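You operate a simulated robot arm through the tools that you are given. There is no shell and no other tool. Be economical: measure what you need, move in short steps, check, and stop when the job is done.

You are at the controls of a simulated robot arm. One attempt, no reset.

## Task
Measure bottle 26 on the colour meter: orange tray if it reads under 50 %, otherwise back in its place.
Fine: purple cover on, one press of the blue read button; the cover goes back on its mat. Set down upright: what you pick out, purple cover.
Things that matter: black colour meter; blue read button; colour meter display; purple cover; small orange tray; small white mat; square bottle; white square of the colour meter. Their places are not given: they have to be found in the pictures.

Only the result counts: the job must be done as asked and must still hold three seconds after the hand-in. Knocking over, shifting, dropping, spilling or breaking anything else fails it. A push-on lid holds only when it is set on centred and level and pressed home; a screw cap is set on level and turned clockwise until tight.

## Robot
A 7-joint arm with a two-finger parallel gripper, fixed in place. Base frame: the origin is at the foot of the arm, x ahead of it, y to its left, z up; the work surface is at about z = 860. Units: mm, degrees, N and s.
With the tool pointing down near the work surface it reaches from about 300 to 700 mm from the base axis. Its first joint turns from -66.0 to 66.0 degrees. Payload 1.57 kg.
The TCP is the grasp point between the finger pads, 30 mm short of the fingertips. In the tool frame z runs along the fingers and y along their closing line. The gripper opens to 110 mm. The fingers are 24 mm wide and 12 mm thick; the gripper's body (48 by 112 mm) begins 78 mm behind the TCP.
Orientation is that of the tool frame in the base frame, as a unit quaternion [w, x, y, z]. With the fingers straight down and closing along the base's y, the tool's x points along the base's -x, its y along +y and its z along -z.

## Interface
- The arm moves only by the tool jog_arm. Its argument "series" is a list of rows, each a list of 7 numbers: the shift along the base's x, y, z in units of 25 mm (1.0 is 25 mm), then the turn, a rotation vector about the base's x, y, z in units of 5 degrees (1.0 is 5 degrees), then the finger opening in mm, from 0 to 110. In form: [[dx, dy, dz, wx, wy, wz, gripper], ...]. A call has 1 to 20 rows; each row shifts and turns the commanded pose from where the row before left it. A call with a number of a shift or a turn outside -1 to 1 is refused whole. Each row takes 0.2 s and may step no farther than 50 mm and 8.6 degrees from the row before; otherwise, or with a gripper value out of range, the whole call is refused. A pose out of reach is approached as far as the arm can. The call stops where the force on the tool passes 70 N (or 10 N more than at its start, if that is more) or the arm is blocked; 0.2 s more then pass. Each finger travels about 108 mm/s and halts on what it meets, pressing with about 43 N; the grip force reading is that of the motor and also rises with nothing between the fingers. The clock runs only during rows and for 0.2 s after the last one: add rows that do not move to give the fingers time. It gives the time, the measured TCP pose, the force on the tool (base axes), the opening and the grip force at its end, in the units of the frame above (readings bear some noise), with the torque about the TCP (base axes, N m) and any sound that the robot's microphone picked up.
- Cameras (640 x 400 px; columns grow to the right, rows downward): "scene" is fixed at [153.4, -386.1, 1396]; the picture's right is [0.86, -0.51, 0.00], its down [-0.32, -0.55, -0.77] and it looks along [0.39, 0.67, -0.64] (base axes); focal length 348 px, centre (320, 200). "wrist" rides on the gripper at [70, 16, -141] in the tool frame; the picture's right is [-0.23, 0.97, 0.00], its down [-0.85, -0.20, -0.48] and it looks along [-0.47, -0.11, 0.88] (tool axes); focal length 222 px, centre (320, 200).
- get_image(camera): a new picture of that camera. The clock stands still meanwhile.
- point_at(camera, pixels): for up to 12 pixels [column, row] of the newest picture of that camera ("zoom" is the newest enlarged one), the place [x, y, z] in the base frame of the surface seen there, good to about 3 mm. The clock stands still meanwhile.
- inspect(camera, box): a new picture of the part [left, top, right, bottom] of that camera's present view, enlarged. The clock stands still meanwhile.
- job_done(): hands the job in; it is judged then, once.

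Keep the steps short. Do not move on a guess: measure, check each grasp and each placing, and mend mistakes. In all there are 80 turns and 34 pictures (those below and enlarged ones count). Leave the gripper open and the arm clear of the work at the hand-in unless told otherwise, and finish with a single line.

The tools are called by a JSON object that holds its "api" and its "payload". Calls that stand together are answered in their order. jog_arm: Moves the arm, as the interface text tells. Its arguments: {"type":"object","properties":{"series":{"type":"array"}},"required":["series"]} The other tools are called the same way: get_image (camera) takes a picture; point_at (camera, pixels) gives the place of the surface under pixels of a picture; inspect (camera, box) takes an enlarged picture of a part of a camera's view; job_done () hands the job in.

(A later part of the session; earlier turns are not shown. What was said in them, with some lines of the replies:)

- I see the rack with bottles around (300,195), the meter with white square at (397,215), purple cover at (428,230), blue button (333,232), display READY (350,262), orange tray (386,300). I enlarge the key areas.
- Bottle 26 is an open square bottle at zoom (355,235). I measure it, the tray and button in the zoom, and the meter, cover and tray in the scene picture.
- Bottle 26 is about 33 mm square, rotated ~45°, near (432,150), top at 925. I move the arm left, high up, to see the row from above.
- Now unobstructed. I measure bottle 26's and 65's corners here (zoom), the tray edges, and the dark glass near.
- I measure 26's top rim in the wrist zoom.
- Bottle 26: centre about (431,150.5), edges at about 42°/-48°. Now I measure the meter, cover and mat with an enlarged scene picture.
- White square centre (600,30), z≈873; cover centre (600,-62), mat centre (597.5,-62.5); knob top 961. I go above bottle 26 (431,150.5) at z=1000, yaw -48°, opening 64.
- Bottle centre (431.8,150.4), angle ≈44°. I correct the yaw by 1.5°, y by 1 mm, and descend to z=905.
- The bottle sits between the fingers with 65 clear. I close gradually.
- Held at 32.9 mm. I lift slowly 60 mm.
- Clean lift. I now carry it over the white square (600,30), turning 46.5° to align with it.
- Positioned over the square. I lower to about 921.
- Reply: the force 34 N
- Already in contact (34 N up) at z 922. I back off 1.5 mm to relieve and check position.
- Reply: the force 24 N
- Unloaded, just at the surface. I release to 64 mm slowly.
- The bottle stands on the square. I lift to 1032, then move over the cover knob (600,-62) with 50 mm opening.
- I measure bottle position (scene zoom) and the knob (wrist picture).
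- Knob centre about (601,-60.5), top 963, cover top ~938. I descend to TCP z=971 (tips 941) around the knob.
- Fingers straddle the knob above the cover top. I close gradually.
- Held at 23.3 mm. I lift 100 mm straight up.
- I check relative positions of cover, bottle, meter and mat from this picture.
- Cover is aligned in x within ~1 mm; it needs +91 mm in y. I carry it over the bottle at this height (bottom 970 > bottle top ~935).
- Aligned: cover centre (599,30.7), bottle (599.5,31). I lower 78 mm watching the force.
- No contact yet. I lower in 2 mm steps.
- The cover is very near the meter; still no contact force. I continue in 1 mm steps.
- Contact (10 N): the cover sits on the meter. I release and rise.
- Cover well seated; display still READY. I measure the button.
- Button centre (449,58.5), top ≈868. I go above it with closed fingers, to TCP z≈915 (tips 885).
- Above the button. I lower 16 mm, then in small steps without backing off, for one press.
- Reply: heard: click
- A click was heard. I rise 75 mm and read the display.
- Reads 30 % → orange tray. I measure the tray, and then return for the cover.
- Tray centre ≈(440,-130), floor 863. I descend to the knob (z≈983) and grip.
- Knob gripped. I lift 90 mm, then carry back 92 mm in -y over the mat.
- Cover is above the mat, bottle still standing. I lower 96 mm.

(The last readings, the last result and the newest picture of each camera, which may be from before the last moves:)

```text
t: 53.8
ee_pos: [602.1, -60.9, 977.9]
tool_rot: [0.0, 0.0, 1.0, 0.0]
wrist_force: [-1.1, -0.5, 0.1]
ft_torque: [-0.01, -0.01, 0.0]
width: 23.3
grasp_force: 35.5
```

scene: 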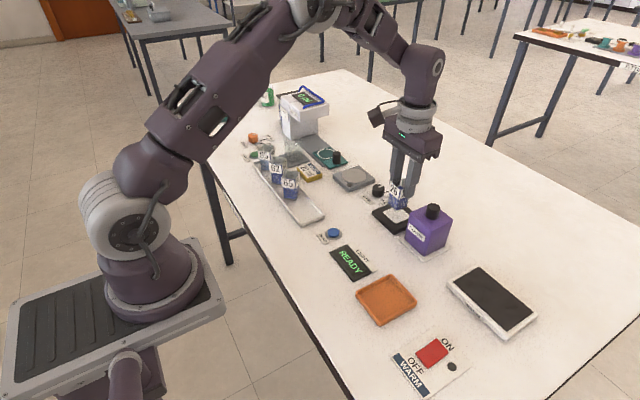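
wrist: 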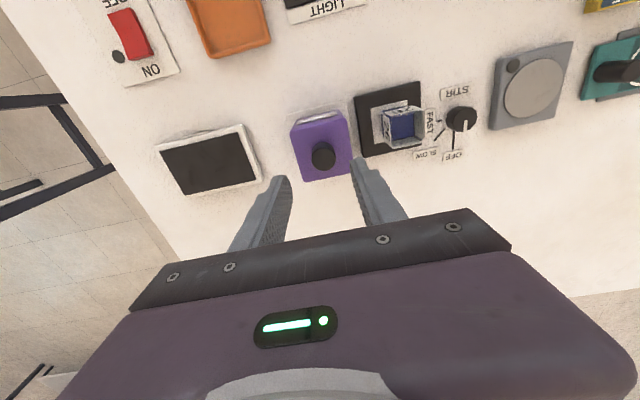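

{"api": "jog_arm", "payload": {"series": [[0, 0, -0.06, 0, 0, 0, 15], [0, 0, 0, 0, 0, 0, 15]]}}

{"api": "jog_arm", "payload": {"series": [[0, 0, -0.04, 0, 0, 0, 15], [0, 0, 0, 0, 0, 0, 15]]}}

```text
t: 54.4
ee_pos: [601.1, -59.8, 977.4]
tool_rot: [0.001, 0.0, 1.0, 0.001]
wrist_force: [-0.6, 1.3, 9.9]
ft_torque: [0.2, 0.36, -0.02]
width: 23.5
grasp_force: 35.9
```

```text
t: 55.0
ee_pos: [601.7, -60.8, 976.3]
tool_rot: [0.002, 0.001, 1.0, 0.0]
wrist_force: [-2.3, 0.8, 29.6]
ft_torque: [0.29, 0.16, -0.02]
width: 23.3
grasp_force: 35.8
```

Contact 30 N at 976, slightly higher than expected; I relieve 1 mm and look.

{"api": "jog_arm", "payload": {"series": [[0, 0, 0.05, 0, 0, 0, 15], [0, 0, 0, 0, 0, 0, 15]]}}

{"api": "inspect", "payload": {"camera": "scene", "box": [370, 170, 480, 260]}}

```text
t: 55.6
ee_pos: [601.7, -60.7, 976.7]
tool_rot: [0.002, 0.0, 1.0, 0.0]
wrist_force: [3.3, 0.5, 21.2]
ft_torque: [0.24, -0.4, 0.02]
width: 23.4
grasp_force: 35.6
```

```text
4.44 times, centred on (425, 215) of scene
```

zoom: 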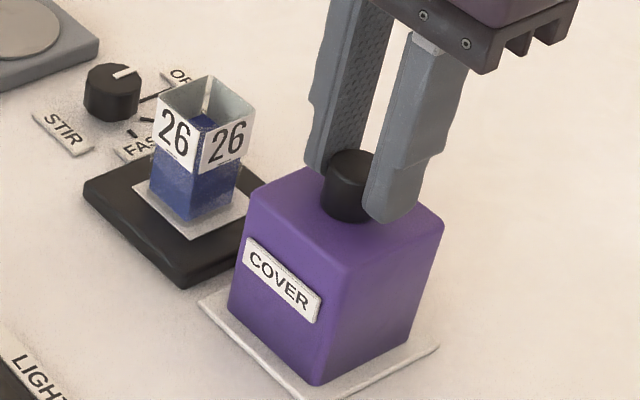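

The cover rests flat and centred on the mat. I ease off slightly, release and rise.

{"api": "jog_arm", "payload": {"series": [[0, 0, 0.03, 0, 0, 0, 15], [0, 0, 0, 0, 0, 0, 22], [0, 0, 0, 0, 0, 0, 28], [0, 0, 0, 0, 0, 0, 40], [0, 0, 0, 0, 0, 0, 50], [0, 0, 0.4, 0, 0, 0, 50], [0, 0, 0.8, 0, 0, 0, 50], [0, 0, 0.8, 0, 0, 0, 50], [0, 0, 0.4, 0, 0, 0, 50], [0, 0, 0, 0, 0, 0, 60]]}}

{"api": "inspect", "payload": {"camera": "scene", "box": [350, 170, 480, 280]}}

```text
t: 57.8
ee_pos: [600.5, -60.6, 1039.0]
tool_rot: [0.0, 0.0, 1.0, -0.001]
wrist_force: [0.4, 0.1, 0.2]
ft_torque: [0.02, -0.05, -0.03]
width: 59.9
grasp_force: 0.1
```

```text
3.64 times, centred on (415, 225) of scene
```

zoom: 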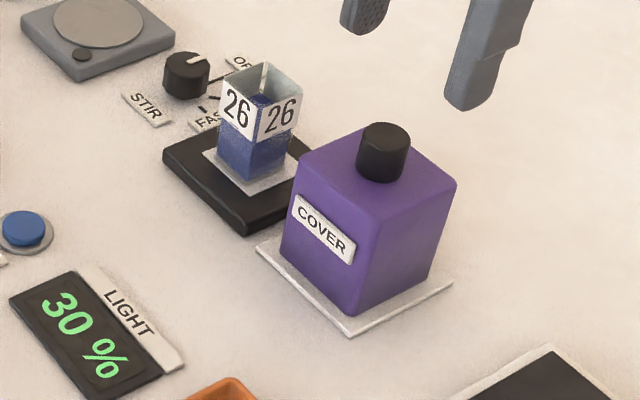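

Cover good. Now to the bottle: +91 mm in y, then down to z≈923.

{"api": "jog_arm", "payload": {"series": [[0, 0.73, 0, 0, 0, 0, 60], [0, 0.73, 0, 0, 0, 0, 60], [0, 0.73, 0, 0, 0, 0, 60], [0, 0.73, 0, 0, 0, 0, 60], [0, 0.73, 0, 0, 0, 0, 60], [0, 0, 0, 0, 0, 0, 60], [0, 0, -0.8, 0, 0, 0, 60], [0, 0, -0.8, 0, 0, 0, 60], [0, 0, -0.8, 0, 0, 0, 60], [0, 0, -0.8, 0, 0, 0, 60], [0, 0, -0.8, 0, 0, 0, 60], [0, 0, -0.6, 0, 0, 0, 60], [0, 0, 0, 0, 0, 0, 60]]}}

{"api": "jog_arm", "payload": {"series": [[0, 0, 0, 0, 0, 0, 45], [0, 0, 0, 0, 0, 0, 36], [0, 0, 0, 0, 0, 0, 30], [0, 0, 0, 0, 0, 0, 26], [0, 0, 0, 0, 0, 0, 26]]}}

```text
t: 60.6
ee_pos: [600.8, 30.0, 921.8]
tool_rot: [0.0, 0.0, 1.0, 0.0]
wrist_force: [0.0, 0.5, -0.7]
ft_torque: [-0.01, 0.05, 0.01]
width: 60.0
grasp_force: 0.1
```

```text
t: 61.8
ee_pos: [602.1, 29.7, 922.6]
tool_rot: [-0.001, -0.002, 1.0, 0.001]
wrist_force: [0.1, -0.4, -0.2]
ft_torque: [-0.01, 0.0, -0.02]
width: 33.1
grasp_force: 41.2
```

Bottle gripped (33.1 mm). I lift 80 mm, go -x 161 mm.

{"api": "jog_arm", "payload": {"series": [[0, 0, 0.15, 0, 0, 0, 26], [0, 0, 0.35, 0, 0, 0, 26], [0, 0, 0.5, 0, 0, 0, 26], [0, 0, 0.5, 0, 0, 0, 26], [0, 0, 0.5, 0, 0, 0, 26], [0, 0, 0.5, 0, 0, 0, 26], [0, 0, 0.4, 0, 0, 0, 26], [0, 0, 0.3, 0, 0, 0, 26], [0, 0, 0, 0, 0, 0, 26], [-0.25, 0, 0, 0, 0, 0, 26], [-0.6, 0, 0, 0, 0, 0, 26], [-0.7, 0, 0, 0, 0, 0, 26], [-0.7, 0, 0, 0, 0, 0, 26], [-0.7, 0, 0, 0, 0, 0, 26], [-0.7, 0, 0, 0, 0, 0, 26], [-0.7, 0, 0, 0, 0, 0, 26], [-0.7, 0, 0, 0, 0, 0, 26], [-0.7, 0, 0, 0, 0, 0, 26], [-0.5, 0, 0, 0, 0, 0, 26], [-0.2, 0, 0, 0, 0, 0, 26]]}}

{"api": "jog_arm", "payload": {"series": [[0, -0.25, 0, 0, 0, 0, 26], [0, -0.6, 0, 0, 0, 0, 26], [0, -0.7, 0, 0, 0, 0, 26], [0, -0.7, 0, 0, 0, 0, 26], [0, -0.7, 0, 0, 0, 0, 26], [0, -0.7, 0, 0, 0, 0, 26], [0, -0.7, 0, 0, 0, 0, 26], [0, -0.7, 0, 0, 0, 0, 26], [0, -0.7, 0, 0, 0, 0, 26], [0, -0.5, 0, 0, 0, 0, 26], [0, -0.15, 0, 0, 0, 0, 26], [0, 0, 0, 0, 0, 0, 26]]}}

{"api": "inspect", "payload": {"camera": "scene", "box": [310, 200, 470, 340]}}

```text
t: 66.0
ee_pos: [439.9, 30.6, 1000.6]
tool_rot: [0.0, 0.0, 1.0, 0.0]
wrist_force: [0.3, -0.1, -0.8]
ft_torque: [-0.01, 0.01, 0.01]
width: 33.2
grasp_force: 40.6
```

```text
t: 68.6
ee_pos: [440.2, -130.8, 1002.3]
tool_rot: [0.0, 0.0, 1.0, -0.001]
wrist_force: [0.1, 0.7, -1.2]
ft_torque: [-0.01, 0.02, 0.0]
width: 33.2
grasp_force: 41.4
```

```text
2.86 times, centred on (390, 270) of scene
```

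zoom: 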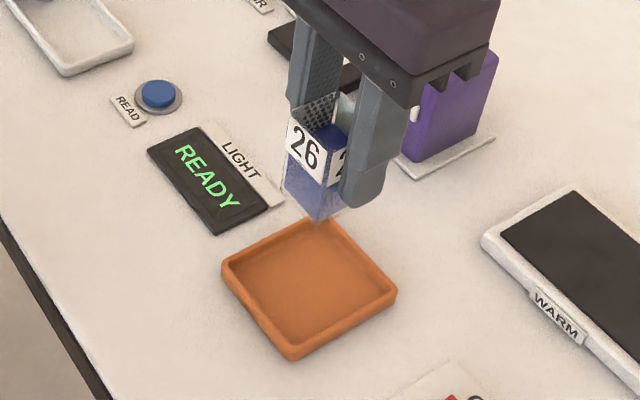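

Above the orange tray. I lower 82 mm, then in small steps.

{"api": "jog_arm", "payload": {"series": [[0, 0, -0.2, 0, 0, 0, 26], [0, 0, -0.4, 0, 0, 0, 26], [0, 0, -0.5, 0, 0, 0, 26], [0, 0, -0.5, 0, 0, 0, 26], [0, 0, -0.5, 0, 0, 0, 26], [0, 0, -0.5, 0, 0, 0, 26], [0, 0, -0.4, 0, 0, 0, 26], [0, 0, -0.28, 0, 0, 0, 26], [0, 0, 0, 0, 0, 0, 26]]}}

{"api": "jog_arm", "payload": {"series": [[0, 0, -0.06, 0, 0, 0, 26], [0, 0, -0.06, 0, 0, 0, 26], [0, 0, 0, 0, 0, 0, 26]]}}

```text
t: 70.6
ee_pos: [439.8, -128.7, 920.6]
tool_rot: [0.0, 0.0, 1.0, 0.0]
wrist_force: [-0.2, -0.9, -0.3]
ft_torque: [0.0, 0.01, 0.04]
width: 33.3
grasp_force: 41.3
```

```text
t: 71.4
ee_pos: [439.6, -130.0, 916.8]
tool_rot: [0.001, 0.0, 1.0, 0.0]
wrist_force: [-0.6, -0.7, -0.6]
ft_torque: [0.02, 0.03, -0.02]
width: 33.3
grasp_force: 40.6
```

{"api": "jog_arm", "payload": {"series": [[0, 0, -0.05, 0, 0, 0, 26], [0, 0, 0, 0, 0, 0, 26]]}}

{"api": "jog_arm", "payload": {"series": [[0, 0, -0.05, 0, 0, 0, 26], [0, 0, 0, 0, 0, 0, 26]]}}

```text
t: 72.0
ee_pos: [440.2, -130.7, 916.5]
tool_rot: [0.001, 0.0, 1.0, 0.0]
wrist_force: [-1.0, -0.1, -0.5]
ft_torque: [-0.02, -0.02, 0.0]
width: 33.3
grasp_force: 41.5
```

```text
t: 72.6
ee_pos: [440.4, -129.7, 914.7]
tool_rot: [0.0, 0.0, 1.0, 0.0]
wrist_force: [-0.3, -0.8, -0.7]
ft_torque: [0.02, -0.01, -0.05]
width: 33.3
grasp_force: 41.0
```

{"api": "jog_arm", "payload": {"series": [[0, 0, -0.04, 0, 0, 0, 26], [0, 0, 0, 0, 0, 0, 26]]}}

{"api": "jog_arm", "payload": {"series": [[0, 0, -0.04, 0, 0, 0, 26], [0, 0, 0, 0, 0, 0, 26]]}}

```text
t: 73.2
ee_pos: [439.8, -129.2, 914.6]
tool_rot: [0.0, 0.0, 1.0, 0.0]
wrist_force: [-0.4, -0.7, -0.8]
ft_torque: [-0.02, -0.02, 0.01]
width: 33.4
grasp_force: 41.6
```

```text
t: 73.8
ee_pos: [439.8, -129.6, 913.8]
tool_rot: [0.0, 0.0, 1.0, 0.0]
wrist_force: [-1.0, 0.9, 18.8]
ft_torque: [0.1, 0.19, 0.02]
width: 32.7
grasp_force: 40.9
```

Contact. I ease 0.5 mm, release slowly, rise, and look.

{"api": "jog_arm", "payload": {"series": [[0, 0, 0.025, 0, 0, 0, 26], [0, 0, 0, 0, 0, 0, 33], [0, 0, 0, 0, 0, 0, 36], [0, 0, 0, 0, 0, 0, 44], [0, 0, 0, 0, 0, 0, 56], [0, 0, 0, 0, 0, 0, 60], [0, 0, 0.3, 0, 0, 0, 60], [0, 0, 0.7, 0, 0, 0, 60], [0, 0, 0.8, 0, 0, 0, 60], [0, 0, 0.8, 0, 0, 0, 60], [0, 0, 0.8, 0, 0, 0, 60], [0, 0, 0.8, 0, 0, 0, 60], [0, 0, 0.8, 0, 0, 0, 60], [0, 0, 0.8, 0, 0, 0, 80], [0, 0, 0, 0, 0, 0, 80]]}}

{"api": "get_image", "payload": {"camera": "scene"}}

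{"api": "inspect", "payload": {"camera": "scene", "box": [310, 190, 470, 340]}}

```text
t: 77.0
ee_pos: [441.1, -128.1, 1060.2]
tool_rot: [0.0, 0.001, 1.0, 0.0]
wrist_force: [0.9, -0.1, -0.4]
ft_torque: [-0.01, -0.04, 0.02]
width: 80.1
grasp_force: 0.1
```

```text
3 pictures are left
```

scene: 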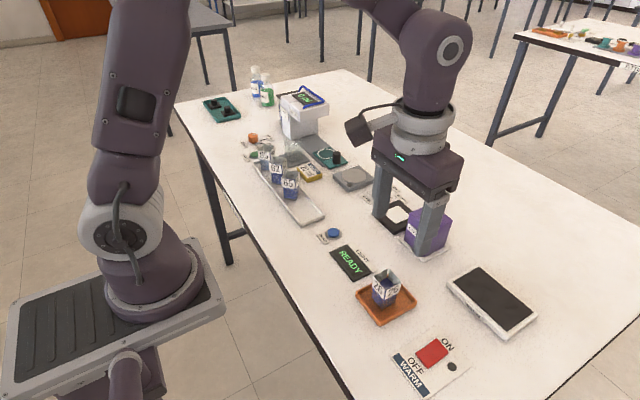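

```text
2.67 times, centred on (390, 265) of scene
```

zoom: 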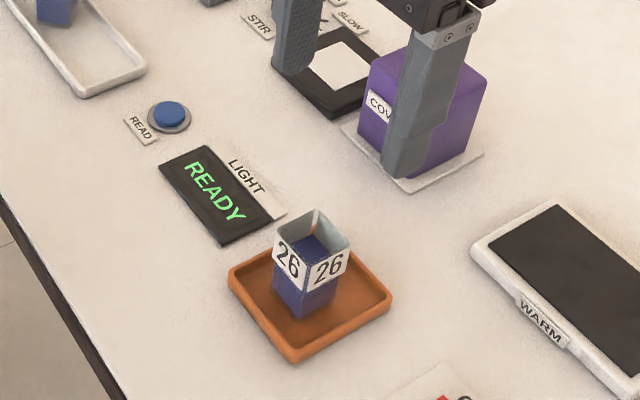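

Bottle 26 stands upright in the orange tray, the cover is on its mat, everything else is in place, and the arm is clear with the gripper open. I hand in.

{"api": "jog_arm", "payload": {"series": [[0, 0, 0.8, 0, 0, 0, 110], [0, 0, 0.8, 0, 0, 0, 110], [0, 0, 0.8, 0, 0, 0, 110], [0, 0, 0, 0, 0, 0, 110]]}}

{"api": "job_done", "payload": {}}

```text
t: 78.0
ee_pos: [440.2, -128.4, 1118.7]
tool_rot: [-0.001, 0.001, 1.0, 0.0]
wrist_force: [0.6, 0.7, -0.7]
ft_torque: [0.0, -0.04, 0.0]
width: 110.2
grasp_force: 0.1
```

```text
The job is handed in.
```

Bottle 26 read 30 % on the colour meter, so it now stands upright in the orange tray, and the purple cover is back on its mat.
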